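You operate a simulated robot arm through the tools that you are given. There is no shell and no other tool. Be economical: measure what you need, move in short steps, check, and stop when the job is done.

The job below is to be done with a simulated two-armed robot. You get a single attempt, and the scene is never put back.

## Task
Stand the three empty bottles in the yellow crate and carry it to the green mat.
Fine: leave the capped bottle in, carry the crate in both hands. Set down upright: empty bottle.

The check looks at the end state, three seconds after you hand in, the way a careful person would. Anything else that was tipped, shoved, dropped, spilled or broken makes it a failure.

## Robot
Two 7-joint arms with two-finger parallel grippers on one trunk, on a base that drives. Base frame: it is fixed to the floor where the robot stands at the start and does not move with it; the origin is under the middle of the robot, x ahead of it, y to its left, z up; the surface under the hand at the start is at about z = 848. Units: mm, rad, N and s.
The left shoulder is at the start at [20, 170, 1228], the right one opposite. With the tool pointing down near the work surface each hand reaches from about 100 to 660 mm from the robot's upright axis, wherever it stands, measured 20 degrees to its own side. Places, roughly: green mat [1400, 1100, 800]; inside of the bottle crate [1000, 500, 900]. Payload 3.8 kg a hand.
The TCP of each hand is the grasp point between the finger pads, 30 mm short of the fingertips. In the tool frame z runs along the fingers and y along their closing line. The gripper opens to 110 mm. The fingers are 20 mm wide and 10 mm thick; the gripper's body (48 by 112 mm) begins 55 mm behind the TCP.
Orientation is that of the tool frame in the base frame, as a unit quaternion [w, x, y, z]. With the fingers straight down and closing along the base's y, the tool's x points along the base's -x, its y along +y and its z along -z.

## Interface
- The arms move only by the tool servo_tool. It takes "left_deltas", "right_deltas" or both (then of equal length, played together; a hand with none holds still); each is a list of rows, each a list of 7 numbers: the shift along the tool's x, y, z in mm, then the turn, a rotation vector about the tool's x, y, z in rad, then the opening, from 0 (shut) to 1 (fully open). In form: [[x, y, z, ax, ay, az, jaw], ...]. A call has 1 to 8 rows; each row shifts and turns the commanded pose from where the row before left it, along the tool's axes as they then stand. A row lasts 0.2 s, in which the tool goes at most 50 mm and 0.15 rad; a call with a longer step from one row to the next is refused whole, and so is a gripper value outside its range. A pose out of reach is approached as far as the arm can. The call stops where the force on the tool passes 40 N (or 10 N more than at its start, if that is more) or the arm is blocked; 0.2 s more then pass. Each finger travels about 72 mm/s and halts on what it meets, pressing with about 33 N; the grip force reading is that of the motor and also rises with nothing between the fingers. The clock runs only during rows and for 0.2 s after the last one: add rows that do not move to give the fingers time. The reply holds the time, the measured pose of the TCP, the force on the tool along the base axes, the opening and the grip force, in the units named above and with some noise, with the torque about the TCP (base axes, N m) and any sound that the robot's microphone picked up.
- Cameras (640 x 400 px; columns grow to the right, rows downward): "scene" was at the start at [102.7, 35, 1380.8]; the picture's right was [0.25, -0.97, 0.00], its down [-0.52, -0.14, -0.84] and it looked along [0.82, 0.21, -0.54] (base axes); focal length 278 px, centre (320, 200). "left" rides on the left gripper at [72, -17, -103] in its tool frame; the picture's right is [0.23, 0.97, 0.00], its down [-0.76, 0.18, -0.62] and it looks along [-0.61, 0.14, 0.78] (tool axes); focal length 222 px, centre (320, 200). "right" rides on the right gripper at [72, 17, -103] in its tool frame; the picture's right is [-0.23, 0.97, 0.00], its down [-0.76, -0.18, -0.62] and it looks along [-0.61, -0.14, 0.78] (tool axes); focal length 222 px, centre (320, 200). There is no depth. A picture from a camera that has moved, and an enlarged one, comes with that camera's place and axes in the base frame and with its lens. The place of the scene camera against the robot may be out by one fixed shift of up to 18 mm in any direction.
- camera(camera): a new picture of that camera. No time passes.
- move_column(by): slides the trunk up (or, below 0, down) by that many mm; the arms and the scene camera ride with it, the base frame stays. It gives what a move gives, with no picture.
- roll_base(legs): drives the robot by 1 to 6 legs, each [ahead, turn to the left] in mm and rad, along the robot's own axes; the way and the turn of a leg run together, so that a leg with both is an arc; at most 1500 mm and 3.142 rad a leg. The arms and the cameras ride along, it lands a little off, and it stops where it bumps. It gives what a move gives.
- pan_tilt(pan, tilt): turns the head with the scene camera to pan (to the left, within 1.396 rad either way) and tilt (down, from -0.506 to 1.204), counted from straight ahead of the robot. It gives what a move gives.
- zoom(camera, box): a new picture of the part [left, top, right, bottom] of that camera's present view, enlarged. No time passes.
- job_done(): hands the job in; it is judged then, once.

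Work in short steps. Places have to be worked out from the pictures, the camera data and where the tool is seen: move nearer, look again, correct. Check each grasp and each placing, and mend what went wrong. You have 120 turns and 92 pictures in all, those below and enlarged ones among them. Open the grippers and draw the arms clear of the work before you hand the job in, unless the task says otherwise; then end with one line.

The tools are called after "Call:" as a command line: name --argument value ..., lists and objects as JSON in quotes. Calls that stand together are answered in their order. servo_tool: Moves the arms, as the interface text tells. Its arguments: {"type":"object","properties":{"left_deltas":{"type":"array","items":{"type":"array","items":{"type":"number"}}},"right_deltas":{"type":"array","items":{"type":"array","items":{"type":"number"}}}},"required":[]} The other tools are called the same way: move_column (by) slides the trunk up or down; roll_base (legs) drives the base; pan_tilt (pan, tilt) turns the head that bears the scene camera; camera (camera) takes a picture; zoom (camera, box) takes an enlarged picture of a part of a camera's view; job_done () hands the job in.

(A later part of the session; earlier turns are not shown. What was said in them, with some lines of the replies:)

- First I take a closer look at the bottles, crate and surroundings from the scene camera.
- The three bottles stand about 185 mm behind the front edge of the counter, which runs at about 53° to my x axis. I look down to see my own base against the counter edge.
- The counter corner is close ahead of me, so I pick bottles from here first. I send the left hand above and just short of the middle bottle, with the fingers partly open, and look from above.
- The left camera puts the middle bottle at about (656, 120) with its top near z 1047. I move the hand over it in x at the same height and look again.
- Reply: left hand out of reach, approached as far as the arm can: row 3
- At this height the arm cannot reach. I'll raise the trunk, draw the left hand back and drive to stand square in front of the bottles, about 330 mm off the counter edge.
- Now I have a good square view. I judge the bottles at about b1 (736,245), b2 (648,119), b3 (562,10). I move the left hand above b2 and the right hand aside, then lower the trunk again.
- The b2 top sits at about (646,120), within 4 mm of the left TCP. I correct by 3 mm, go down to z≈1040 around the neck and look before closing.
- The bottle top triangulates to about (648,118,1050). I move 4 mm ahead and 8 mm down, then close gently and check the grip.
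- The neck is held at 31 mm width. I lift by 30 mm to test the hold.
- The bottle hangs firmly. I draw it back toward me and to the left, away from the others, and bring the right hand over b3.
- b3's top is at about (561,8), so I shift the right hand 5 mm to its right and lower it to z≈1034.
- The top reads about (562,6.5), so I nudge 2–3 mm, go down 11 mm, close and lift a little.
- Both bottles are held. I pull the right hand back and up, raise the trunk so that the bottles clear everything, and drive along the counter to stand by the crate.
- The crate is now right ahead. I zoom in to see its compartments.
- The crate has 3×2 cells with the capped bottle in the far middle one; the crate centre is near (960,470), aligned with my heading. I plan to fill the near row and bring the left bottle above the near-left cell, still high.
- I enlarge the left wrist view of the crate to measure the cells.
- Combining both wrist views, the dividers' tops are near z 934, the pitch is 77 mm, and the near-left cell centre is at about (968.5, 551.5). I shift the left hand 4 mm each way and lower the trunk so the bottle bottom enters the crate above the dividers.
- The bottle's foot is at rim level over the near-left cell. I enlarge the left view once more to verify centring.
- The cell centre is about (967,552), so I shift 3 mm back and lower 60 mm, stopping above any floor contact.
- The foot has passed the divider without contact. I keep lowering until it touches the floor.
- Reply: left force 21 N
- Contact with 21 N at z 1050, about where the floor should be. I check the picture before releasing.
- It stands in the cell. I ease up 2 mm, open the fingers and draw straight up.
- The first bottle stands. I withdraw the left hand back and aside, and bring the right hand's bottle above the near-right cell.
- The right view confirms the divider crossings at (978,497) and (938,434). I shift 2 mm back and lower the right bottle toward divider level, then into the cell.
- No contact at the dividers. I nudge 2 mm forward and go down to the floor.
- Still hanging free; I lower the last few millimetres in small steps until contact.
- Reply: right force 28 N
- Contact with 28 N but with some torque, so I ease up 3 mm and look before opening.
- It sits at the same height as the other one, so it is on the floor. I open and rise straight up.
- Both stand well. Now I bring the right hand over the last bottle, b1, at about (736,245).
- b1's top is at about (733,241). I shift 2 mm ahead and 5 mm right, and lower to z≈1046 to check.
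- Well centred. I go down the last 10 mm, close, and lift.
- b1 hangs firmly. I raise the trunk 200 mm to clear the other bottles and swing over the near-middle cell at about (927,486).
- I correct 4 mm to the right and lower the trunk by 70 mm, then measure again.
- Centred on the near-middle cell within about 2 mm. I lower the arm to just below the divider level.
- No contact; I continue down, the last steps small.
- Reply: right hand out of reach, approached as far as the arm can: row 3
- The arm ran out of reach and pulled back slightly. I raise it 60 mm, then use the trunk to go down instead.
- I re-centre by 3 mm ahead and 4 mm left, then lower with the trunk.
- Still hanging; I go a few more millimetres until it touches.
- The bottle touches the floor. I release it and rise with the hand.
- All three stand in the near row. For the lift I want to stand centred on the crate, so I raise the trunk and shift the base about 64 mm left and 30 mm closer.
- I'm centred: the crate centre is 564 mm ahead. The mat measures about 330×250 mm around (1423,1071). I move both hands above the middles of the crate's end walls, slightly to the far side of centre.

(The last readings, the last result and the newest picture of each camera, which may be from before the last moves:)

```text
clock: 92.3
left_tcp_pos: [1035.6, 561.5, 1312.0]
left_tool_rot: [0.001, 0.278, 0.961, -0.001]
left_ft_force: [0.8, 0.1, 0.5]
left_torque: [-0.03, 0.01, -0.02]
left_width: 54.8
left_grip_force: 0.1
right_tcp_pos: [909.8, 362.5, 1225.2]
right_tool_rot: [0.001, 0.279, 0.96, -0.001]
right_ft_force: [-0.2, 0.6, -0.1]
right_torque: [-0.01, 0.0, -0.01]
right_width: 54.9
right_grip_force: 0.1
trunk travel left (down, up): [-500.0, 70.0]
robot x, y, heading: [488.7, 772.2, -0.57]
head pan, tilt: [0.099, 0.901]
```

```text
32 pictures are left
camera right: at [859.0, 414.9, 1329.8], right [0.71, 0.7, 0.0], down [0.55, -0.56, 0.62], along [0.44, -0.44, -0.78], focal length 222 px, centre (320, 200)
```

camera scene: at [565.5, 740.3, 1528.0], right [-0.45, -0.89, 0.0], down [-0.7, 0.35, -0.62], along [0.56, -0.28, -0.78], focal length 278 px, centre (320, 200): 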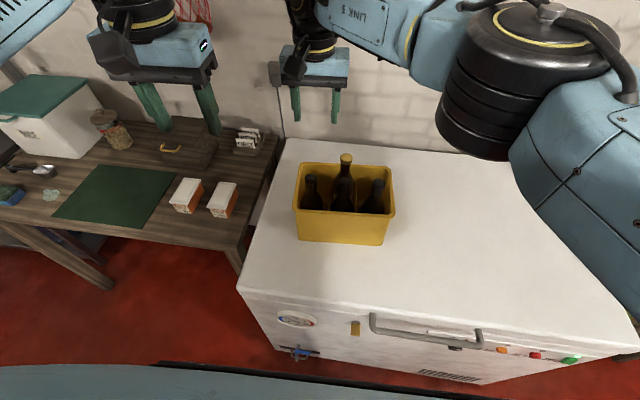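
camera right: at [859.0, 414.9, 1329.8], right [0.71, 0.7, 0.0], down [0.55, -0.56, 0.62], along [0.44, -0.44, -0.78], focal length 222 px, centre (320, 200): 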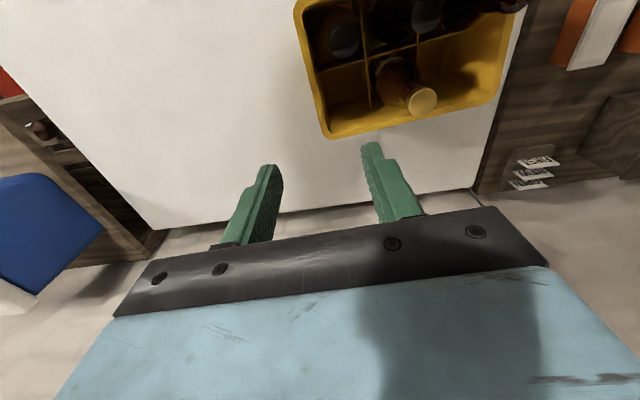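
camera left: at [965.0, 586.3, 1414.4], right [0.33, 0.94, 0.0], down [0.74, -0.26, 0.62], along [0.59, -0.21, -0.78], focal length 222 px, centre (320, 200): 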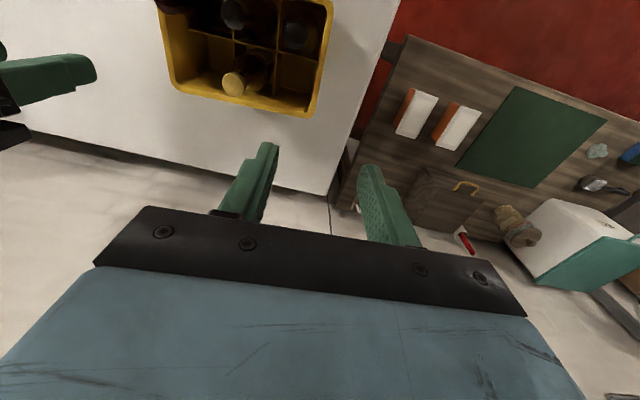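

The left hand is aligned within 5 mm, the right about 8 mm inward. I correct both, level the left hand with the right and lower with the trunk to just above the bottles' tops.

Call:
servo_tool --left_deltas '[[0, -5, 7, 0, 0, 0, 0.5], [0, 0, 40, 0, 0, 0, 0.5], [0, 0, 40, 0, 0, 0, 0.5], [0, 0, 0, 0, 0, 0, 0.5]]' --right_deltas '[[-2, -8, 0, 0, 0, 0, 0.5], [0, 0, 0, 0, 0, 0, 0.5], [0, 0, 0, 0, 0, 0, 0.5], [0, 0, 0, 0, 0, 0, 0.5]]'

Call:
move_column --by -180

Call:
camera --camera "left"

Call:
camera --camera "right"

Call:
zoom --camera "scene" --box '[240, 60, 440, 220]'

```text
clock: 93.3
left_tcp_pos: [1031.7, 554.3, 1223.3]
left_tool_rot: [0.0, 0.279, 0.96, 0.0]
left_ft_force: [0.1, 0.8, 0.2]
left_torque: [0.01, -0.04, -0.03]
left_width: 55.2
left_grip_force: 0.1
right_tcp_pos: [906.7, 352.3, 1226.7]
right_tool_rot: [0.0, 0.279, 0.96, 0.0]
right_ft_force: [0.0, 0.9, 0.3]
right_torque: [-0.04, -0.01, 0.03]
right_width: 55.0
right_grip_force: 0.1
trunk travel left (down, up): [-500.0, 70.0]
robot x, y, heading: [488.1, 773.6, -0.566]
head pan, tilt: [0.099, 0.901]
```

```text
clock: 95.3
left_tcp_pos: [1031.9, 555.9, 1044.4]
left_tool_rot: [0.0, 0.278, 0.961, 0.0]
left_ft_force: [0.7, 0.3, 1.1]
left_torque: [0.0, 0.0, 0.01]
left_width: 55.0
left_grip_force: 0.1
right_tcp_pos: [905.3, 351.8, 1045.6]
right_tool_rot: [0.0, 0.279, 0.96, 0.0]
right_ft_force: [-0.4, -0.3, -0.9]
right_torque: [0.0, 0.0, -0.03]
right_width: 54.7
right_grip_force: 0.1
trunk travel left (down, up): [-320.0, 250.0]
robot x, y, heading: [484.8, 771.1, -0.571]
head pan, tilt: [0.099, 0.901]
```

```text
31 pictures are left
camera left: at [961.8, 580.2, 1147.5], right [0.33, 0.94, 0.0], down [0.74, -0.26, 0.62], along [0.59, -0.2, -0.78], focal length 222 px, centre (320, 200)
```

left: 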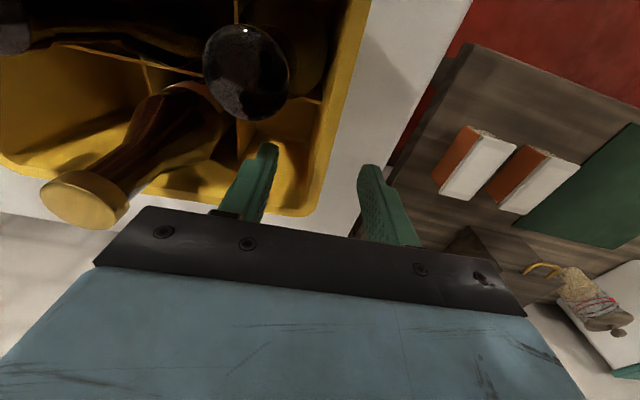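

```text
30 pictures are left
camera right: at [854.9, 404.7, 1149.6], right [0.71, 0.7, 0.0], down [0.55, -0.56, 0.62], along [0.44, -0.44, -0.78], focal length 222 px, centre (320, 200)
```

right: 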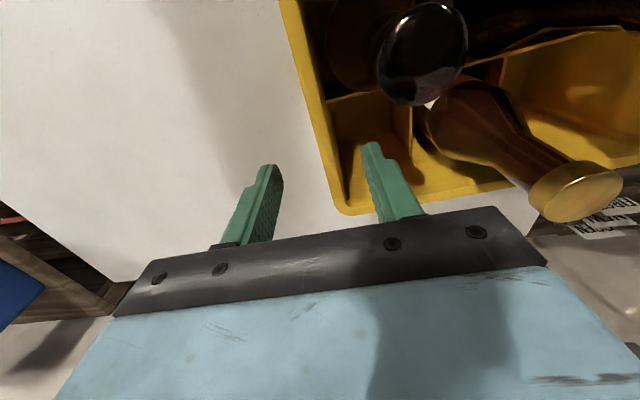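

```text
2.50 times, centred on (340, 140) of scene
camera zoom: at [566.5, 739.7, 1347.9], right [-0.45, -0.89, 0.0], down [-0.7, 0.35, -0.62], along [0.56, -0.28, -0.78], focal length 694 px, centre (270, 350)
```

zoom: 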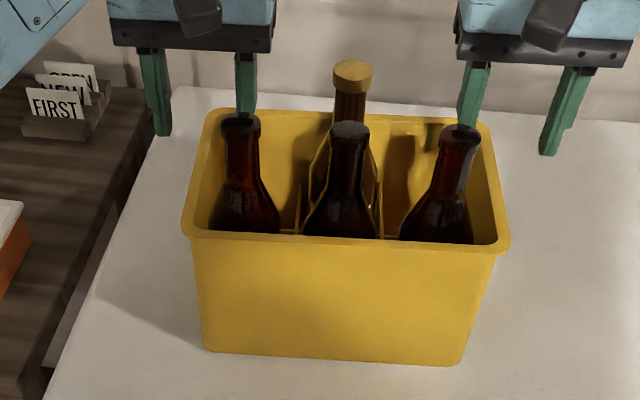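

Both end-wall rims appear about 7 mm further left than the finger centres, so I shift both hands 7 mm left and lower 40 mm to let the fingers straddle the walls.

Call:
servo_tool --left_deltas '[[0, 7, 0, 0, 0, 0, 0.5], [0, 0, 0, 0, 0, 0, 0.5]]' --right_deltas '[[0, 7, 0, 0, 0, 0, 0.5], [0, 0, 0, 0, 0, 0, 0.5]]'

Call:
move_column --by -40

Call:
camera --camera "left"

Call:
camera --camera "right"

Call:
zoom --camera "scene" --box '[240, 40, 440, 200]'

```text
clock: 95.9
left_tcp_pos: [1037.0, 560.2, 1044.6]
left_tool_rot: [0.0, 0.277, 0.961, 0.0]
left_ft_force: [0.4, -0.3, 0.4]
left_torque: [0.01, 0.02, -0.01]
left_width: 55.1
left_grip_force: 0.0
right_tcp_pos: [910.6, 356.9, 1045.7]
right_tool_rot: [0.0, 0.279, 0.96, 0.0]
right_ft_force: [-0.8, -0.2, 0.5]
right_torque: [-0.02, 0.01, -0.01]
right_width: 55.1
right_grip_force: 0.0
trunk travel left (down, up): [-320.0, 250.0]
robot x, y, heading: [484.0, 773.3, -0.565]
head pan, tilt: [0.099, 0.901]
```

```text
clock: 96.7
left_tcp_pos: [1036.5, 560.5, 1004.3]
left_tool_rot: [0.0, 0.278, 0.961, 0.0]
left_ft_force: [-0.5, 0.5, -0.6]
left_torque: [-0.03, -0.01, 0.02]
left_width: 54.8
left_grip_force: 0.1
right_tcp_pos: [910.0, 357.4, 1004.9]
right_tool_rot: [-0.001, 0.278, 0.961, 0.001]
right_ft_force: [0.4, -0.6, -1.3]
right_torque: [0.02, 0.02, 0.01]
right_width: 55.0
right_grip_force: 0.1
trunk travel left (down, up): [-280.0, 290.0]
robot x, y, heading: [483.9, 772.2, -0.561]
head pan, tilt: [0.099, 0.901]
```

```text
28 pictures are left
camera left: at [965.8, 586.6, 1107.1], right [0.33, 0.94, 0.0], down [0.74, -0.26, 0.62], along [0.59, -0.2, -0.78], focal length 222 px, centre (320, 200)
```

left: 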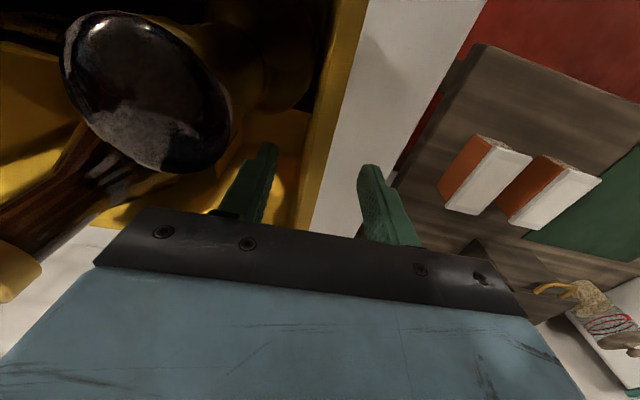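

```text
27 pictures are left
camera right: at [859.0, 410.3, 1109.4], right [0.71, 0.7, 0.0], down [0.55, -0.56, 0.62], along [0.44, -0.44, -0.78], focal length 222 px, centre (320, 200)
```

right: 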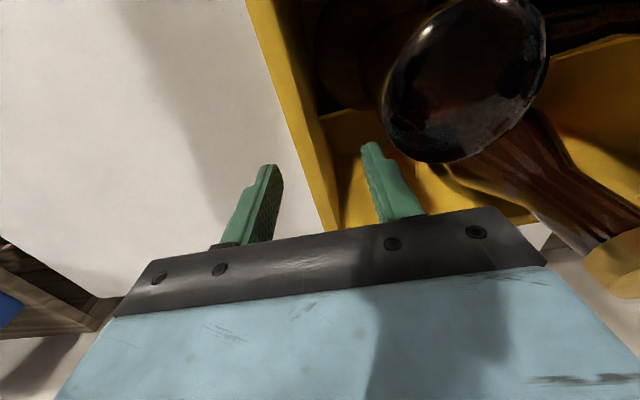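

```text
2.50 times, centred on (340, 120) of scene
camera zoom: at [566.4, 739.7, 1307.9], right [-0.45, -0.89, 0.0], down [-0.7, 0.35, -0.62], along [0.56, -0.28, -0.78], focal length 694 px, centre (270, 400)
```

zoom: 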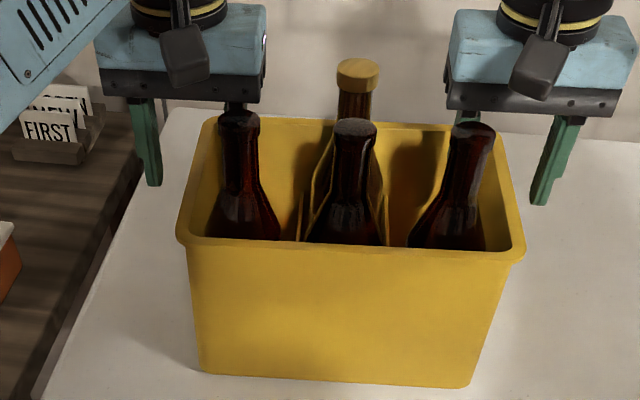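

Fingers straddle both end walls. I lower 16 mm more and close both hands together.

Call:
move_column --by -16

Call:
servo_tool --left_deltas '[[0, 0, 0, 0, 0, 0, 0.3], [0, 0, 0, 0, 0, 0, 0.15], [0, 0, 0, 0, 0, 0, 0], [0, 0, 0, 0, 0, 0, 0], [0, 0, 0, 0, 0, 0, 0]]' --right_deltas '[[0, 0, 0, 0, 0, 0, 0.3], [0, 0, 0, 0, 0, 0, 0.15], [0, 0, 0, 0, 0, 0, 0], [0, 0, 0, 0, 0, 0, 0], [0, 0, 0, 0, 0, 0, 0]]'

Call:
zoom --camera "scene" --box '[240, 40, 440, 200]'

```text
clock: 97.3
left_tcp_pos: [1036.5, 562.8, 988.6]
left_tool_rot: [0.0, 0.277, 0.961, 0.0]
left_ft_force: [-0.2, 1.3, -0.6]
left_torque: [-0.01, 0.0, -0.03]
left_width: 54.8
left_grip_force: 0.1
right_tcp_pos: [909.7, 357.0, 989.7]
right_tool_rot: [-0.001, 0.278, 0.961, 0.0]
right_ft_force: [0.3, 0.4, 0.2]
right_torque: [-0.01, 0.01, 0.0]
right_width: 55.2
right_grip_force: 0.0
trunk travel left (down, up): [-264.0, 306.0]
robot x, y, heading: [487.9, 771.0, -0.567]
head pan, tilt: [0.099, 0.901]
```

```text
clock: 98.5
left_tcp_pos: [1033.8, 557.3, 987.5]
left_tool_rot: [0.0, 0.282, 0.959, -0.002]
left_ft_force: [-12.6, -31.7, 0.0]
left_torque: [0.43, 0.33, 0.61]
left_width: 4.2
left_grip_force: 33.2
right_tcp_pos: [911.5, 360.1, 989.1]
right_tool_rot: [0.0, 0.275, 0.961, 0.003]
right_ft_force: [9.6, 27.8, 0.1]
right_torque: [-0.75, -0.45, 0.55]
right_width: 3.6
right_grip_force: 33.3
trunk travel left (down, up): [-264.0, 306.0]
robot x, y, heading: [482.6, 773.9, -0.569]
head pan, tilt: [0.099, 0.901]
```

```text
2.50 times, centred on (340, 120) of scene
camera zoom: at [566.5, 739.0, 1291.8], right [-0.45, -0.89, 0.0], down [-0.7, 0.35, -0.62], along [0.56, -0.28, -0.78], focal length 694 px, centre (270, 400)
```

zoom: 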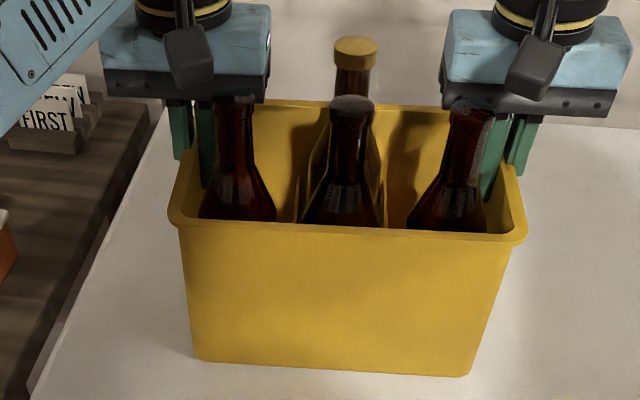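

Both walls are gripped (about 4 mm thick), with the hands being pulled inward by some 30 N. I relieve that by moving each hand 3 mm inward.

Call:
servo_tool --left_deltas '[[0, -3, 0, 0, 0, 0, 0], [0, 0, 0, 0, 0, 0, 0]]' --right_deltas '[[0, 3, 0, 0, 0, 0, 0], [0, 0, 0, 0, 0, 0, 0]]'

```text
clock: 99.1
left_tcp_pos: [1035.2, 558.2, 988.3]
left_tool_rot: [0.0, 0.279, 0.96, -0.001]
left_ft_force: [-10.1, -20.7, 0.2]
left_torque: [-0.11, 0.02, 0.67]
left_width: 4.2
left_grip_force: 32.8
right_tcp_pos: [912.4, 360.4, 989.0]
right_tool_rot: [0.0, 0.277, 0.961, 0.001]
right_ft_force: [5.1, 21.9, -0.9]
right_torque: [-0.25, -0.49, 0.68]
right_width: 4.1
right_grip_force: 33.1
trunk travel left (down, up): [-264.0, 306.0]
robot x, y, heading: [485.9, 770.1, -0.568]
head pan, tilt: [0.099, 0.901]
```

The inward pull fell to 22 N; I ease in another 4 mm each.

Call:
servo_tool --left_deltas '[[0, -4, 0, 0, 0, 0, 0], [0, 0, 0, 0, 0, 0, 0]]' --right_deltas '[[0, 4, 0, 0, 0, 0, 0], [0, 0, 0, 0, 0, 0, 0]]'

Call:
move_column --by 15

Call:
camera --camera "scene"

```text
clock: 99.7
left_tcp_pos: [1035.6, 557.1, 989.2]
left_tool_rot: [0.001, 0.275, 0.961, 0.002]
left_ft_force: [6.2, 1.4, 3.2]
left_torque: [-0.87, -0.37, 0.54]
left_width: 3.7
left_grip_force: 32.9
right_tcp_pos: [913.4, 360.1, 988.5]
right_tool_rot: [-0.001, 0.281, 0.96, -0.002]
right_ft_force: [-9.9, 1.1, 0.3]
right_torque: [0.77, 0.38, 0.65]
right_width: 4.3
right_grip_force: 33.0
trunk travel left (down, up): [-264.0, 306.0]
robot x, y, heading: [484.1, 771.6, -0.566]
head pan, tilt: [0.099, 0.901]
```

```text
clock: 100.4
left_tcp_pos: [1035.9, 555.5, 1000.9]
left_tool_rot: [-0.001, 0.276, 0.961, 0.003]
left_ft_force: [15.1, 13.2, -7.6]
left_torque: [-1.04, -0.45, 0.63]
left_width: 4.1
left_grip_force: 32.5
right_tcp_pos: [915.1, 359.8, 1002.2]
right_tool_rot: [-0.002, 0.281, 0.96, -0.002]
right_ft_force: [-14.2, -14.8, -12.5]
right_torque: [0.38, 0.36, 0.67]
right_width: 4.3
right_grip_force: 33.0
trunk travel left (down, up): [-279.0, 291.0]
robot x, y, heading: [487.7, 772.1, -0.57]
head pan, tilt: [0.099, 0.901]
```

```text
24 pictures are left
camera scene: at [568.4, 738.5, 1306.6], right [-0.45, -0.89, 0.0], down [-0.7, 0.35, -0.62], along [0.55, -0.28, -0.78], focal length 278 px, centre (320, 200)
```

scene: 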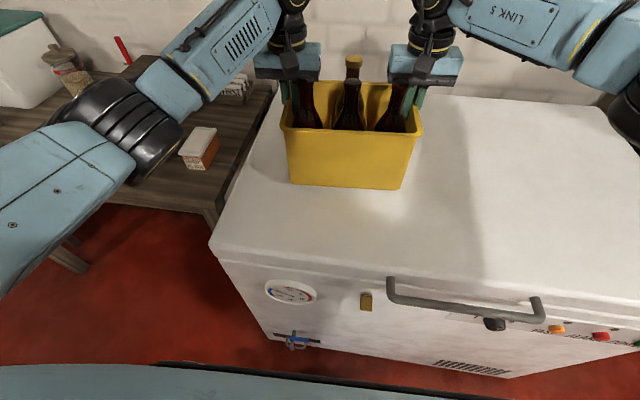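

The crate is off the counter, with both hands sharing about 20 N. I relax the squeeze a little, lift further with the trunk, and look left along the planned way.

Call:
servo_tool --left_deltas '[[0, 2, 0, 0, 0, 0, 0], [0, 0, 0, 0, 0, 0, 0]]' --right_deltas '[[0, -2, 0, 0, 0, 0, 0], [0, 0, 0, 0, 0, 0, 0]]'

Call:
move_column --by 120

Call:
camera --camera "scene"

Call:
pan_tilt --pan 1.35 --tilt 0.55

Call:
camera --camera "scene"

```text
clock: 101.0
left_tcp_pos: [1036.1, 558.4, 1001.2]
left_tool_rot: [-0.001, 0.276, 0.961, 0.001]
left_ft_force: [15.5, 13.9, -6.1]
left_torque: [-0.54, 0.17, 0.66]
left_width: 3.9
left_grip_force: 33.0
right_tcp_pos: [914.3, 360.1, 1002.6]
right_tool_rot: [-0.001, 0.279, 0.96, -0.001]
right_ft_force: [-15.6, -13.6, -13.0]
right_torque: [-0.4, -0.03, 0.65]
right_width: 3.9
right_grip_force: 32.7
trunk travel left (down, up): [-279.0, 291.0]
robot x, y, heading: [486.1, 776.6, -0.57]
head pan, tilt: [0.099, 0.901]
```

```text
clock: 102.5
left_tcp_pos: [1038.2, 555.9, 1121.2]
left_tool_rot: [-0.001, 0.276, 0.961, 0.002]
left_ft_force: [15.4, 14.8, -6.6]
left_torque: [-0.28, 0.47, 0.55]
left_width: 4.0
left_grip_force: 32.3
right_tcp_pos: [914.4, 360.2, 1122.4]
right_tool_rot: [-0.002, 0.28, 0.96, -0.001]
right_ft_force: [-16.3, -16.3, -12.8]
right_torque: [-0.61, -0.39, 0.63]
right_width: 4.1
right_grip_force: 32.7
trunk travel left (down, up): [-399.0, 171.0]
robot x, y, heading: [485.0, 775.4, -0.559]
head pan, tilt: [0.099, 0.901]
```

```text
23 pictures are left
camera scene: at [568.3, 738.5, 1426.5], right [-0.45, -0.89, 0.0], down [-0.7, 0.35, -0.62], along [0.55, -0.28, -0.78], focal length 278 px, centre (320, 200)
```

scene: 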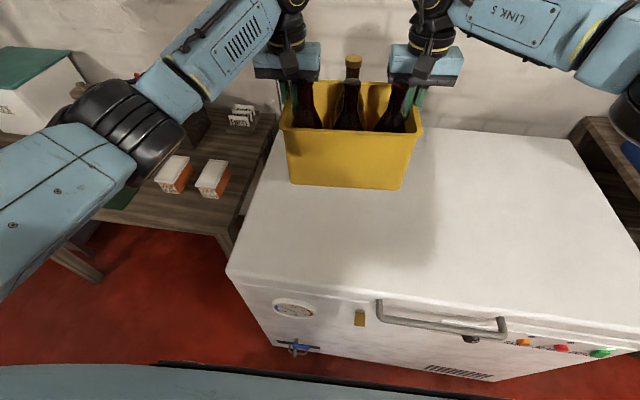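

```text
clock: 103.9
left_tcp_pos: [1036.7, 556.7, 1120.4]
left_tool_rot: [-0.001, 0.278, 0.961, 0.001]
left_ft_force: [15.9, 15.5, -6.4]
left_torque: [-0.43, 0.24, 0.56]
left_width: 3.9
left_grip_force: 33.6
right_tcp_pos: [914.8, 359.6, 1123.0]
right_tool_rot: [-0.001, 0.279, 0.96, 0.0]
right_ft_force: [-16.5, -15.9, -12.3]
right_torque: [-0.45, -0.19, 0.65]
right_width: 4.1
right_grip_force: 32.8
trunk travel left (down, up): [-399.0, 171.0]
robot x, y, heading: [488.1, 770.7, -0.567]
head pan, tilt: [1.349, 0.55]
```

```text
22 pictures are left
camera scene: at [564.3, 835.9, 1456.0], right [0.71, -0.71, 0.0], down [-0.37, -0.37, -0.85], along [0.6, 0.6, -0.52], focal length 278 px, centre (320, 200)
```

scene: 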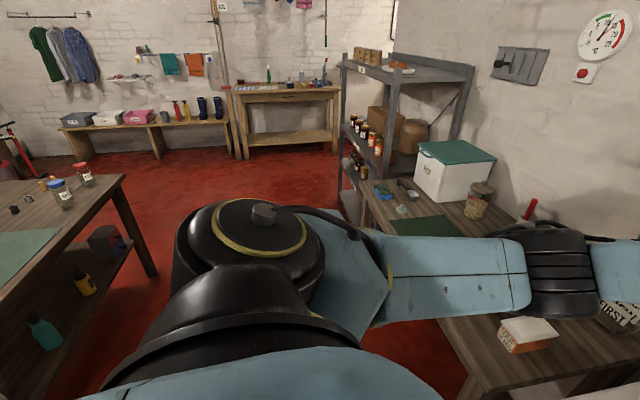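

The way along the counter is open (the left table is over 800 mm off the track). I turn left, drive about 756 mm along, and turn back to face the mat.

Call:
roll_base --legs '[[0, 1.489], [756, 0], [0, -1.482]]'

Call:
pan_tilt --pan 0.0 --tilt 0.9

Call:
camera --camera "scene"

```text
clock: 107.0
left_tcp_pos: [900.9, 1187.2, 1120.5]
left_tool_rot: [-0.002, -0.295, 0.955, 0.0]
left_ft_force: [1.6, 1.0, -8.9]
left_torque: [-0.44, -0.29, 0.18]
left_width: 3.8
left_grip_force: 33.5
right_tcp_pos: [1031.6, 996.0, 1121.4]
right_tool_rot: [-0.001, -0.294, 0.956, -0.002]
right_ft_force: [-3.0, -2.0, -9.4]
right_torque: [0.54, -0.09, 0.46]
right_width: 3.7
right_grip_force: 33.3
trunk travel left (down, up): [-399.0, 171.0]
robot x, y, heading: [483.9, 768.7, 0.59]
head pan, tilt: [1.349, 0.55]
stopped in leg 1: the robot was blocked; the commanded pose is now the measured one
```

```text
clock: 108.5
left_tcp_pos: [902.4, 1186.5, 1120.8]
left_tool_rot: [0.0, -0.294, 0.956, 0.001]
left_ft_force: [4.1, 2.4, -9.3]
left_torque: [-0.26, -0.29, 0.38]
left_width: 3.8
left_grip_force: 33.0
right_tcp_pos: [1033.6, 996.0, 1122.3]
right_tool_rot: [0.0, -0.292, 0.956, -0.001]
right_ft_force: [-4.1, -2.7, -9.8]
right_torque: [0.4, -0.1, 0.62]
right_width: 3.7
right_grip_force: 33.2
trunk travel left (down, up): [-399.0, 171.0]
robot x, y, heading: [488.2, 770.5, 0.591]
head pan, tilt: [0.0, 0.901]
```

```text
21 pictures are left
camera scene: at [561.3, 835.5, 1426.7], right [0.56, -0.83, 0.0], down [-0.65, -0.44, -0.62], along [0.51, 0.35, -0.78], focal length 278 px, centre (320, 200)
```

scene: 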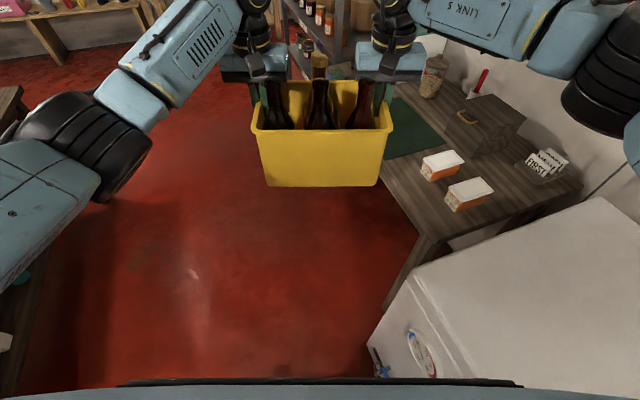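

The base corner was blocked by the counter front while turning (too close here); nothing has shifted and the crate is steady. I back off 150 mm, then turn the rest and drive on.

Call:
roll_base --legs '[[-150, 0]]'

```text
clock: 109.9
left_tcp_pos: [781.1, 1102.3, 1122.4]
left_tool_rot: [-0.001, -0.293, 0.956, 0.002]
left_ft_force: [3.3, 3.1, -8.4]
left_torque: [-0.05, -0.62, 0.41]
left_width: 4.1
left_grip_force: 33.3
right_tcp_pos: [912.4, 911.7, 1123.2]
right_tool_rot: [-0.001, -0.29, 0.957, -0.001]
right_ft_force: [-4.5, -2.8, -10.5]
right_torque: [0.15, 0.24, 0.63]
right_width: 3.9
right_grip_force: 32.7
trunk travel left (down, up): [-399.0, 171.0]
robot x, y, heading: [362.5, 686.9, 0.59]
head pan, tilt: [0.0, 0.901]
```

Clear now. I turn 0.28 more and drive 900 mm along, then check before the last turn.

Call:
roll_base --legs '[[0, 0.28], [900, 0]]'

Call:
camera --camera "scene"

```text
clock: 115.6
left_tcp_pos: [1225.6, 1919.7, 1121.0]
left_tool_rot: [-0.001, -0.433, 0.902, 0.002]
left_ft_force: [2.8, 4.0, -9.8]
left_torque: [-0.04, -0.48, 0.36]
left_width: 3.9
left_grip_force: 32.4
right_tcp_pos: [1407.7, 1775.5, 1122.1]
right_tool_rot: [-0.002, -0.432, 0.902, -0.001]
right_ft_force: [-2.6, -2.4, -10.1]
right_torque: [0.25, 0.17, 0.6]
right_width: 3.6
right_grip_force: 33.6
trunk travel left (down, up): [-399.0, 171.0]
robot x, y, heading: [950.5, 1398.1, 0.888]
head pan, tilt: [0.0, 0.901]
```

```text
20 pictures are left
camera scene: at [1006.4, 1486.4, 1426.6], right [0.78, -0.63, 0.0], down [-0.49, -0.61, -0.62], along [0.39, 0.48, -0.78], focal length 278 px, centre (320, 200)
```

scene: 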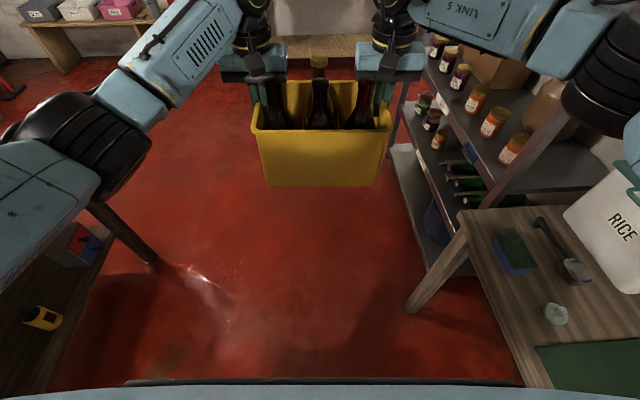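

All clear on the shelf side (over 850 mm away). I turn right to face the mat.

Call:
roll_base --legs '[[0, -1.448]]'

Call:
camera --camera "scene"

Call:
camera --camera "left"

```text
clock: 119.7
left_tcp_pos: [1495.8, 1171.4, 1122.1]
left_tool_rot: [0.0, 0.285, 0.959, 0.001]
left_ft_force: [3.2, -2.5, -9.8]
left_torque: [-0.45, 0.01, 0.27]
left_width: 4.0
left_grip_force: 32.8
right_tcp_pos: [1369.5, 976.8, 1121.9]
right_tool_rot: [-0.003, 0.288, 0.958, 0.0]
right_ft_force: [-3.2, 2.2, -9.9]
right_torque: [0.27, -0.31, 0.53]
right_width: 3.8
right_grip_force: 33.1
trunk travel left (down, up): [-399.0, 171.0]
robot x, y, heading: [949.5, 1397.3, -0.584]
head pan, tilt: [0.0, 0.901]
```

```text
19 pictures are left
camera scene: at [1026.1, 1355.4, 1426.6], right [-0.55, -0.83, 0.0], down [-0.65, 0.43, -0.62], along [0.52, -0.34, -0.78], focal length 278 px, centre (320, 200)
```

scene: 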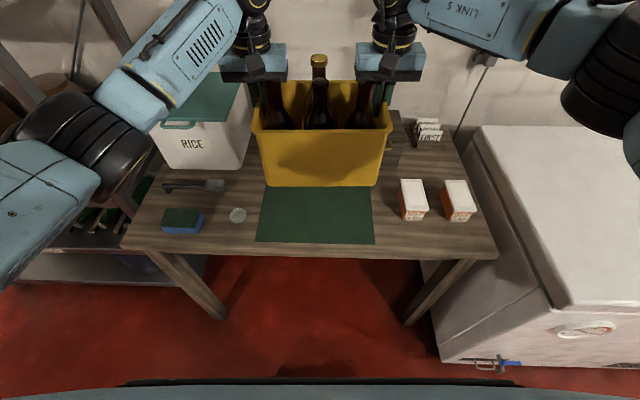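

```text
18 pictures are left
camera left: at [1425.8, 1197.4, 1223.9], right [0.34, 0.94, 0.0], down [0.73, -0.27, 0.62], along [0.59, -0.21, -0.78], focal length 222 px, centre (320, 200)
```

left: 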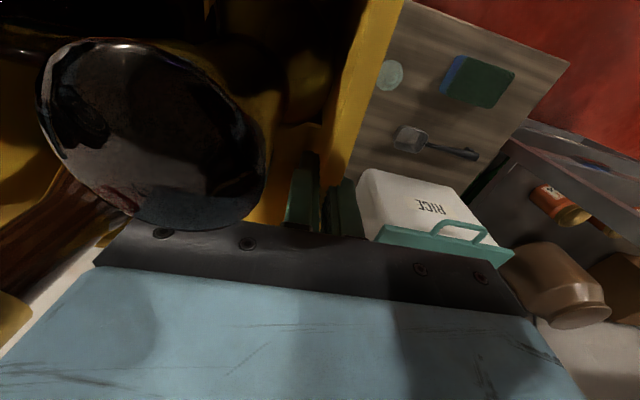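

The crate hovers almost exactly over the mat: I judge the crate centre at (1419,1083) and the mat centre at about (1428,1092). I shift both hands 12 mm left together, 3 mm forward, then lower with the trunk by 150 mm.

Call:
servo_tool --left_deltas '[[-1, 4, 0, 0, 0, 0, 0], [-1, 4, 0, 0, 0, 0, 0], [-1, 4, 0, 0, 0, 0, 0], [0, 0, 0, 0, 0, 0, 0]]' --right_deltas '[[-1, 4, 0, 0, 0, 0, 0], [-1, 4, 0, 0, 0, 0, 0], [-1, 4, 0, 0, 0, 0, 0], [0, 0, 0, 0, 0, 0, 0]]'

Call:
move_column --by -150

Call:
camera --camera "scene"

```text
clock: 120.7
left_tcp_pos: [1505.2, 1180.4, 1121.7]
left_tool_rot: [0.0, 0.285, 0.959, 0.002]
left_ft_force: [-1.0, -2.7, -8.0]
left_torque: [-0.47, 0.33, -0.07]
left_width: 4.1
left_grip_force: 33.0
right_tcp_pos: [1377.3, 986.0, 1121.9]
right_tool_rot: [-0.002, 0.286, 0.958, -0.001]
right_ft_force: [1.2, 3.4, -11.9]
right_torque: [0.0, -0.44, 0.26]
right_width: 3.9
right_grip_force: 32.5
trunk travel left (down, up): [-399.0, 171.0]
robot x, y, heading: [946.8, 1401.7, -0.586]
head pan, tilt: [0.0, 0.901]
```

```text
clock: 122.4
left_tcp_pos: [1504.7, 1179.1, 970.9]
left_tool_rot: [0.0, 0.284, 0.959, 0.002]
left_ft_force: [-2.9, -4.8, -7.7]
left_torque: [-0.61, 0.23, -0.06]
left_width: 3.9
left_grip_force: 32.8
right_tcp_pos: [1377.3, 987.0, 972.9]
right_tool_rot: [-0.002, 0.287, 0.958, 0.0]
right_ft_force: [2.9, 5.5, -11.4]
right_torque: [0.1, -0.35, 0.21]
right_width: 4.4
right_grip_force: 32.5
trunk travel left (down, up): [-249.0, 321.0]
robot x, y, heading: [948.3, 1396.5, -0.581]
head pan, tilt: [0.0, 0.901]
```

```text
17 pictures are left
camera scene: at [1026.0, 1355.9, 1276.8], right [-0.55, -0.83, 0.0], down [-0.65, 0.43, -0.62], along [0.52, -0.34, -0.78], focal length 278 px, centre (320, 200)
```

scene: 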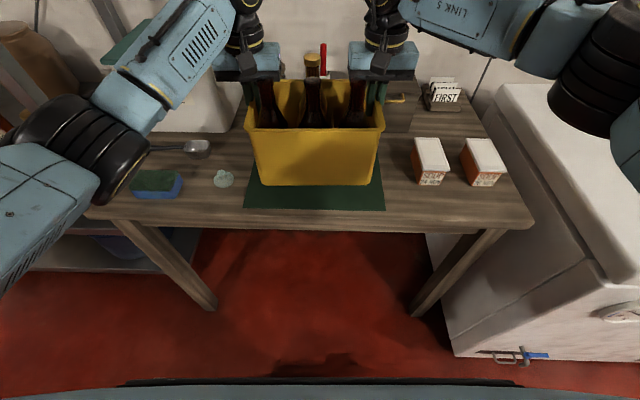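

The crate is centred on the mat with about 40 mm of mat showing all round. I lower 24 mm, then feel for contact.

Call:
move_column --by -24

Call:
move_column --by -4

```text
clock: 123.1
left_tcp_pos: [1505.2, 1180.2, 947.0]
left_tool_rot: [0.001, 0.284, 0.959, 0.001]
left_ft_force: [-3.3, -5.9, -8.1]
left_torque: [-0.66, 0.14, -0.06]
left_width: 3.8
left_grip_force: 32.7
right_tcp_pos: [1377.9, 985.9, 946.9]
right_tool_rot: [-0.002, 0.286, 0.958, -0.001]
right_ft_force: [2.9, 6.3, -10.9]
right_torque: [0.12, -0.24, 0.23]
right_width: 3.8
right_grip_force: 32.6
trunk travel left (down, up): [-225.0, 345.0]
robot x, y, heading: [952.4, 1398.6, -0.584]
head pan, tilt: [0.0, 0.901]
```

```text
clock: 123.6
left_tcp_pos: [1505.9, 1179.5, 943.2]
left_tool_rot: [0.0, 0.285, 0.959, 0.002]
left_ft_force: [-2.9, -7.5, -8.7]
left_torque: [-0.64, 0.12, -0.07]
left_width: 4.0
left_grip_force: 32.6
right_tcp_pos: [1377.8, 987.6, 943.7]
right_tool_rot: [-0.002, 0.287, 0.958, -0.001]
right_ft_force: [2.9, 6.5, -12.2]
right_torque: [0.16, -0.19, 0.24]
right_width: 3.8
right_grip_force: 32.8
trunk travel left (down, up): [-221.0, 349.0]
robot x, y, heading: [948.4, 1393.9, -0.586]
head pan, tilt: [0.0, 0.901]
```

No contact yet; I go down in 4 mm steps.

Call:
move_column --by -4

Call:
move_column --by -3

```text
clock: 124.2
left_tcp_pos: [1504.5, 1180.1, 939.1]
left_tool_rot: [0.0, 0.285, 0.959, 0.002]
left_ft_force: [-4.3, -6.0, -8.2]
left_torque: [-0.7, 0.12, -0.07]
left_width: 4.1
left_grip_force: 32.9
right_tcp_pos: [1378.2, 987.2, 939.4]
right_tool_rot: [-0.002, 0.287, 0.958, 0.0]
right_ft_force: [4.0, 6.8, -11.2]
right_torque: [0.18, -0.24, 0.22]
right_width: 3.9
right_grip_force: 33.0
trunk travel left (down, up): [-217.0, 353.0]
robot x, y, heading: [949.0, 1397.8, -0.585]
head pan, tilt: [0.0, 0.901]
```

```text
clock: 124.7
left_tcp_pos: [1505.6, 1180.4, 937.0]
left_tool_rot: [0.0, 0.284, 0.959, 0.002]
left_ft_force: [-3.8, -7.3, -9.0]
left_torque: [-0.67, 0.13, -0.04]
left_width: 3.8
left_grip_force: 33.1
right_tcp_pos: [1378.5, 987.3, 937.1]
right_tool_rot: [-0.002, 0.286, 0.958, 0.0]
right_ft_force: [4.7, 7.8, -11.4]
right_torque: [0.15, -0.2, 0.17]
right_width: 4.0
right_grip_force: 33.2
trunk travel left (down, up): [-214.0, 356.0]
robot x, y, heading: [945.2, 1399.3, -0.581]
head pan, tilt: [0.0, 0.901]
```

Still hanging; I continue with 4 mm steps.

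Call:
move_column --by -4

Call:
move_column --by -3

Call:
zoom --camera "scene" --box '[220, 60, 420, 240]'

```text
clock: 125.2
left_tcp_pos: [1505.3, 1179.7, 931.8]
left_tool_rot: [0.001, 0.285, 0.959, 0.001]
left_ft_force: [-4.8, -8.1, -7.2]
left_torque: [-0.64, 0.12, -0.04]
left_width: 4.0
left_grip_force: 33.5
right_tcp_pos: [1378.2, 986.4, 932.6]
right_tool_rot: [-0.002, 0.286, 0.958, 0.0]
right_ft_force: [5.0, 7.7, -12.0]
right_torque: [0.11, -0.24, 0.24]
right_width: 3.9
right_grip_force: 32.5
trunk travel left (down, up): [-210.0, 360.0]
robot x, y, heading: [946.5, 1395.9, -0.581]
head pan, tilt: [0.0, 0.901]
```

```text
clock: 125.7
left_tcp_pos: [1504.8, 1181.6, 928.6]
left_tool_rot: [0.001, 0.284, 0.959, 0.001]
left_ft_force: [-5.3, -8.5, -8.6]
left_torque: [-0.66, 0.18, -0.06]
left_width: 3.9
left_grip_force: 32.6
right_tcp_pos: [1377.0, 986.1, 930.3]
right_tool_rot: [-0.003, 0.287, 0.958, -0.001]
right_ft_force: [4.4, 8.1, -11.6]
right_torque: [0.15, -0.27, 0.23]
right_width: 3.9
right_grip_force: 32.9
trunk travel left (down, up): [-207.0, 363.0]
robot x, y, heading: [948.9, 1398.6, -0.583]
head pan, tilt: [0.0, 0.901]
```

```text
2.22 times, centred on (320, 150) of scene
camera zoom: at [1026.0, 1355.9, 1234.6], right [-0.55, -0.83, 0.0], down [-0.65, 0.43, -0.62], along [0.52, -0.34, -0.78], focal length 617 px, centre (320, 311)
```

zoom: 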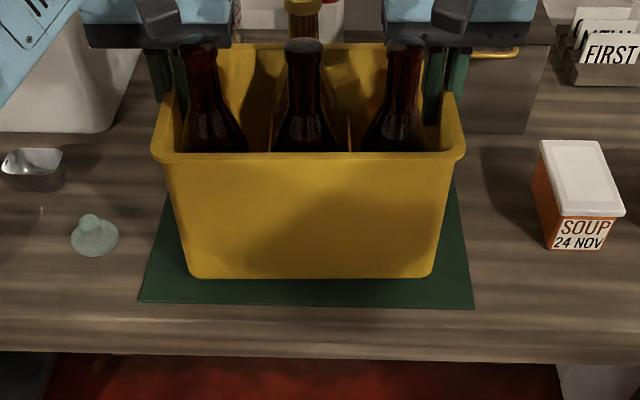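

It's near but not down yet. I continue down in small steps.

Call:
move_column --by -4

Call:
move_column --by -4

```text
clock: 126.3
left_tcp_pos: [1505.1, 1180.3, 923.9]
left_tool_rot: [0.001, 0.285, 0.958, 0.002]
left_ft_force: [-3.4, -8.2, -7.6]
left_torque: [-0.57, 0.25, -0.05]
left_width: 4.2
left_grip_force: 33.1
right_tcp_pos: [1378.3, 986.2, 926.5]
right_tool_rot: [-0.002, 0.286, 0.958, 0.0]
right_ft_force: [4.6, 8.3, -10.7]
right_torque: [0.14, -0.3, 0.25]
right_width: 4.1
right_grip_force: 33.1
trunk travel left (down, up): [-203.0, 367.0]
robot x, y, heading: [946.0, 1399.8, -0.587]
head pan, tilt: [0.0, 0.901]
```

```text
clock: 126.8
left_tcp_pos: [1504.7, 1181.0, 924.4]
left_tool_rot: [0.005, 0.286, 0.958, 0.0]
left_ft_force: [2.6, -11.4, 12.9]
left_torque: [0.05, 0.95, -0.13]
left_width: 3.8
left_grip_force: 32.8
right_tcp_pos: [1377.5, 985.5, 925.4]
right_tool_rot: [0.001, 0.287, 0.958, -0.001]
right_ft_force: [9.6, 4.3, 9.4]
right_torque: [0.51, 0.88, 0.47]
right_width: 4.0
right_grip_force: 33.0
trunk travel left (down, up): [-199.0, 371.0]
robot x, y, heading: [951.2, 1396.4, -0.583]
head pan, tilt: [0.0, 0.901]
```

The crate now rests on the mat with upward force on both hands. I ease up 2 mm and open both hands moderately.

Call:
move_column --by 2

Call:
servo_tool --left_deltas '[[0, 0, 0, 0, 0, 0, 0.1], [0, 0, 0, 0, 0, 0, 0.2], [0, 0, 0, 0, 0, 0, 0.35], [0, 0, 0, 0, 0, 0, 0.35]]' --right_deltas '[[0, 0, 0, 0, 0, 0, 0.1], [0, 0, 0, 0, 0, 0, 0.2], [0, 0, 0, 0, 0, 0, 0.35], [0, 0, 0, 0, 0, 0, 0.35]]'

Call:
camera --camera "scene"

Call:
camera --camera "left"

Call:
camera --camera "right"

```text
clock: 127.3
left_tcp_pos: [1506.6, 1179.9, 924.1]
left_tool_rot: [0.003, 0.285, 0.958, 0.0]
left_ft_force: [3.9, -14.0, 12.0]
left_torque: [-0.62, -0.09, -0.05]
left_width: 3.8
left_grip_force: 33.3
right_tcp_pos: [1378.2, 986.9, 925.6]
right_tool_rot: [0.0, 0.288, 0.958, -0.001]
right_ft_force: [15.3, 1.0, 8.9]
right_torque: [0.52, 0.49, 0.31]
right_width: 4.1
right_grip_force: 32.8
trunk travel left (down, up): [-201.0, 369.0]
robot x, y, heading: [951.8, 1397.9, -0.589]
head pan, tilt: [0.0, 0.901]
```

```text
clock: 128.3
left_tcp_pos: [1505.1, 1180.8, 924.2]
left_tool_rot: [0.0, 0.285, 0.959, 0.002]
left_ft_force: [-1.1, 0.4, -0.3]
left_torque: [-0.02, 0.0, 0.0]
left_width: 38.5
left_grip_force: 0.0
right_tcp_pos: [1376.8, 986.1, 925.1]
right_tool_rot: [-0.001, 0.288, 0.958, 0.0]
right_ft_force: [0.9, -0.3, 0.0]
right_torque: [0.02, -0.03, 0.02]
right_width: 38.8
right_grip_force: 0.1
trunk travel left (down, up): [-201.0, 369.0]
robot x, y, heading: [947.2, 1396.1, -0.583]
head pan, tilt: [0.0, 0.901]
```

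```text
15 pictures are left
camera scene: at [1024.8, 1356.6, 1228.8], right [-0.55, -0.83, 0.0], down [-0.65, 0.43, -0.62], along [0.52, -0.34, -0.78], focal length 278 px, centre (320, 200)
```

scene: 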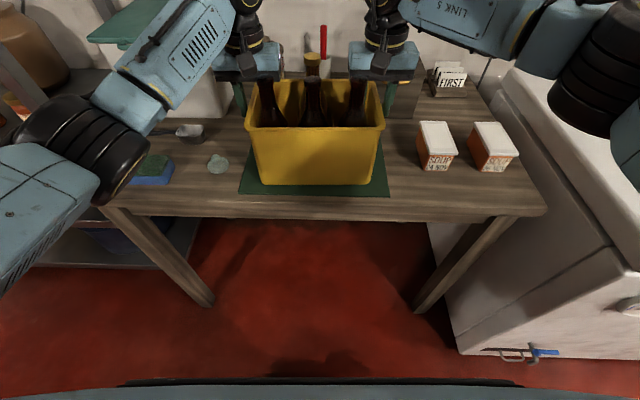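

```text
14 pictures are left
camera left: at [1434.2, 1207.1, 1026.5], right [0.34, 0.94, 0.0], down [0.73, -0.27, 0.62], along [0.59, -0.21, -0.78], focal length 222 px, centre (320, 200)
```

left: 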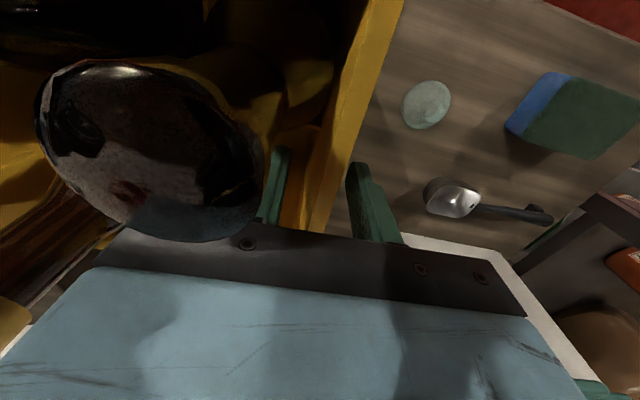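

```text
13 pictures are left
camera right: at [1326.2, 1040.9, 1029.1], right [0.73, 0.69, 0.0], down [0.54, -0.57, 0.62], along [0.43, -0.45, -0.78], focal length 222 px, centre (320, 200)
```

right: 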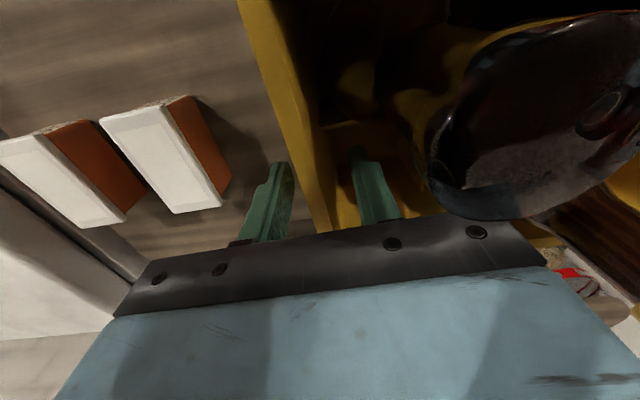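

Both walls are released and free. I rise straight up with the trunk and watch the forces.

Call:
move_column --by 40

Call:
move_column --by 140

Call:
camera --camera "scene"

```text
clock: 129.1
left_tcp_pos: [1504.1, 1180.3, 964.6]
left_tool_rot: [0.001, 0.285, 0.958, 0.001]
left_ft_force: [-0.2, 0.1, 0.6]
left_torque: [-0.01, -0.01, 0.0]
left_width: 38.4
left_grip_force: 0.1
right_tcp_pos: [1377.7, 985.8, 964.7]
right_tool_rot: [-0.002, 0.287, 0.958, -0.001]
right_ft_force: [0.3, -0.7, 1.1]
right_torque: [-0.01, -0.01, 0.0]
right_width: 38.6
right_grip_force: 0.1
trunk travel left (down, up): [-241.0, 329.0]
robot x, y, heading: [954.8, 1396.9, -0.589]
head pan, tilt: [0.0, 0.901]
```

```text
clock: 130.8
left_tcp_pos: [1504.4, 1180.6, 1103.7]
left_tool_rot: [0.001, 0.285, 0.959, 0.001]
left_ft_force: [0.6, -0.1, 0.2]
left_torque: [-0.01, 0.02, -0.01]
left_width: 38.4
left_grip_force: 0.1
right_tcp_pos: [1376.4, 986.6, 1104.7]
right_tool_rot: [-0.002, 0.288, 0.958, 0.0]
right_ft_force: [0.2, -0.3, -0.5]
right_torque: [0.02, 0.01, 0.05]
right_width: 38.4
right_grip_force: 0.0
trunk travel left (down, up): [-381.0, 189.0]
robot x, y, heading: [946.1, 1399.1, -0.585]
head pan, tilt: [0.0, 0.901]
```

```text
12 pictures are left
camera scene: at [1024.9, 1356.5, 1408.7], right [-0.55, -0.83, 0.0], down [-0.65, 0.43, -0.62], along [0.52, -0.34, -0.78], focal length 278 px, centre (320, 200)
```

scene: 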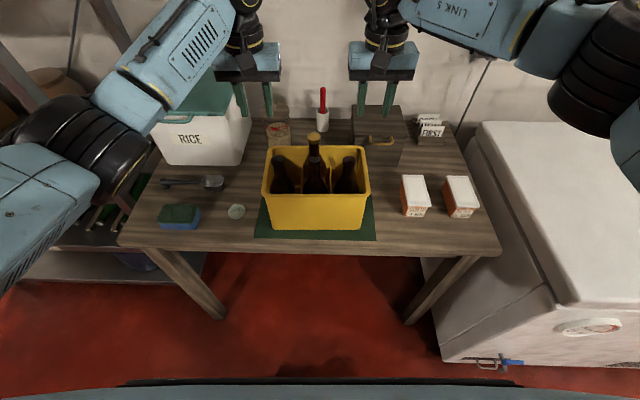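

The crate is on the mat with everything standing. I draw both hands back toward me and open them, then look closely.

Call:
servo_tool --left_deltas '[[0, 0, -40, 0, 0, 0, 0.6], [40, 0, 0, 0, 0, 0, 0.8], [40, 10, 0, 0, 0, 0, 1], [40, 10, 0, 0, 0, 0, 1], [40, 10, 0, 0, 0, 0, 1]]' --right_deltas '[[0, 0, -40, 0, 0, 0, 0.6], [40, 0, 0, 0, 0, 0, 0.8], [40, -10, 0, 0, 0, 0, 1], [40, -10, 0, 0, 0, 0, 1], [40, -10, 0, 0, 0, 0, 1]]'

Call:
zoom --camera "scene" --box '[220, 110, 420, 260]'

Call:
camera --camera "left"

```text
clock: 132.0
left_tcp_pos: [1385.1, 1292.9, 1142.4]
left_tool_rot: [0.002, 0.285, 0.959, 0.002]
left_ft_force: [-0.4, -0.3, 0.4]
left_torque: [-0.01, -0.07, 0.03]
left_width: 110.1
left_grip_force: 0.0
right_tcp_pos: [1222.2, 1049.3, 1148.8]
right_tool_rot: [-0.001, 0.287, 0.958, -0.001]
right_ft_force: [-0.5, -0.3, 0.2]
right_torque: [-0.02, -0.02, 0.0]
right_width: 109.9
right_grip_force: 0.1
trunk travel left (down, up): [-381.0, 189.0]
robot x, y, heading: [949.4, 1395.0, -0.584]
head pan, tilt: [0.0, 0.901]
```

```text
2.67 times, centred on (320, 185) of scene
camera zoom: at [1023.2, 1357.5, 1409.0], right [-0.55, -0.83, 0.0], down [-0.65, 0.43, -0.62], along [0.52, -0.34, -0.78], focal length 740 px, centre (320, 240)
```

zoom: 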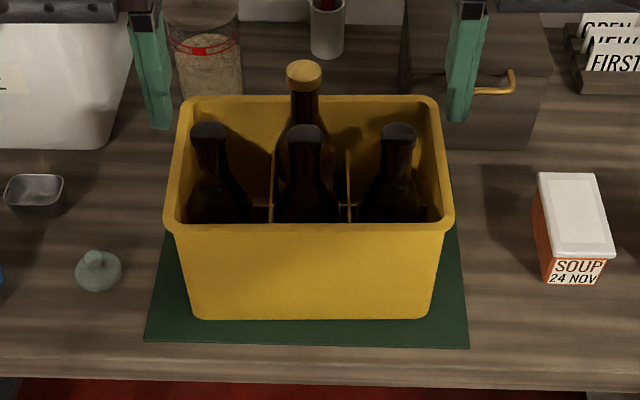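

```text
10 pictures are left
camera left: at [1314.2, 1319.1, 1244.7], right [0.34, 0.94, 0.0], down [0.73, -0.27, 0.62], along [0.59, -0.21, -0.78], focal length 222 px, centre (320, 200)
```

left: 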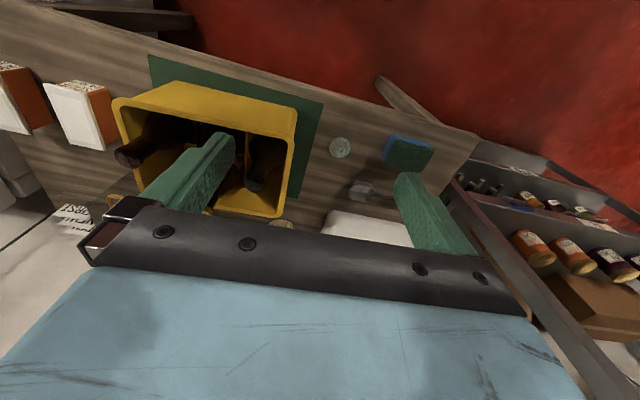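

The crate stands flat inside the mat's edges, with the three empties and the capped bottle upright. The neighbouring things are untouched, and the hands are open and clear, so I hand in.

Call:
job_done

```text
The job is handed in.
```

The three empty bottles stand upright in the crate's near row, and the crate is on the green mat with the capped bottle still in it. My base bumped the counter front once while turning with the crate, but nothing visibly moved.
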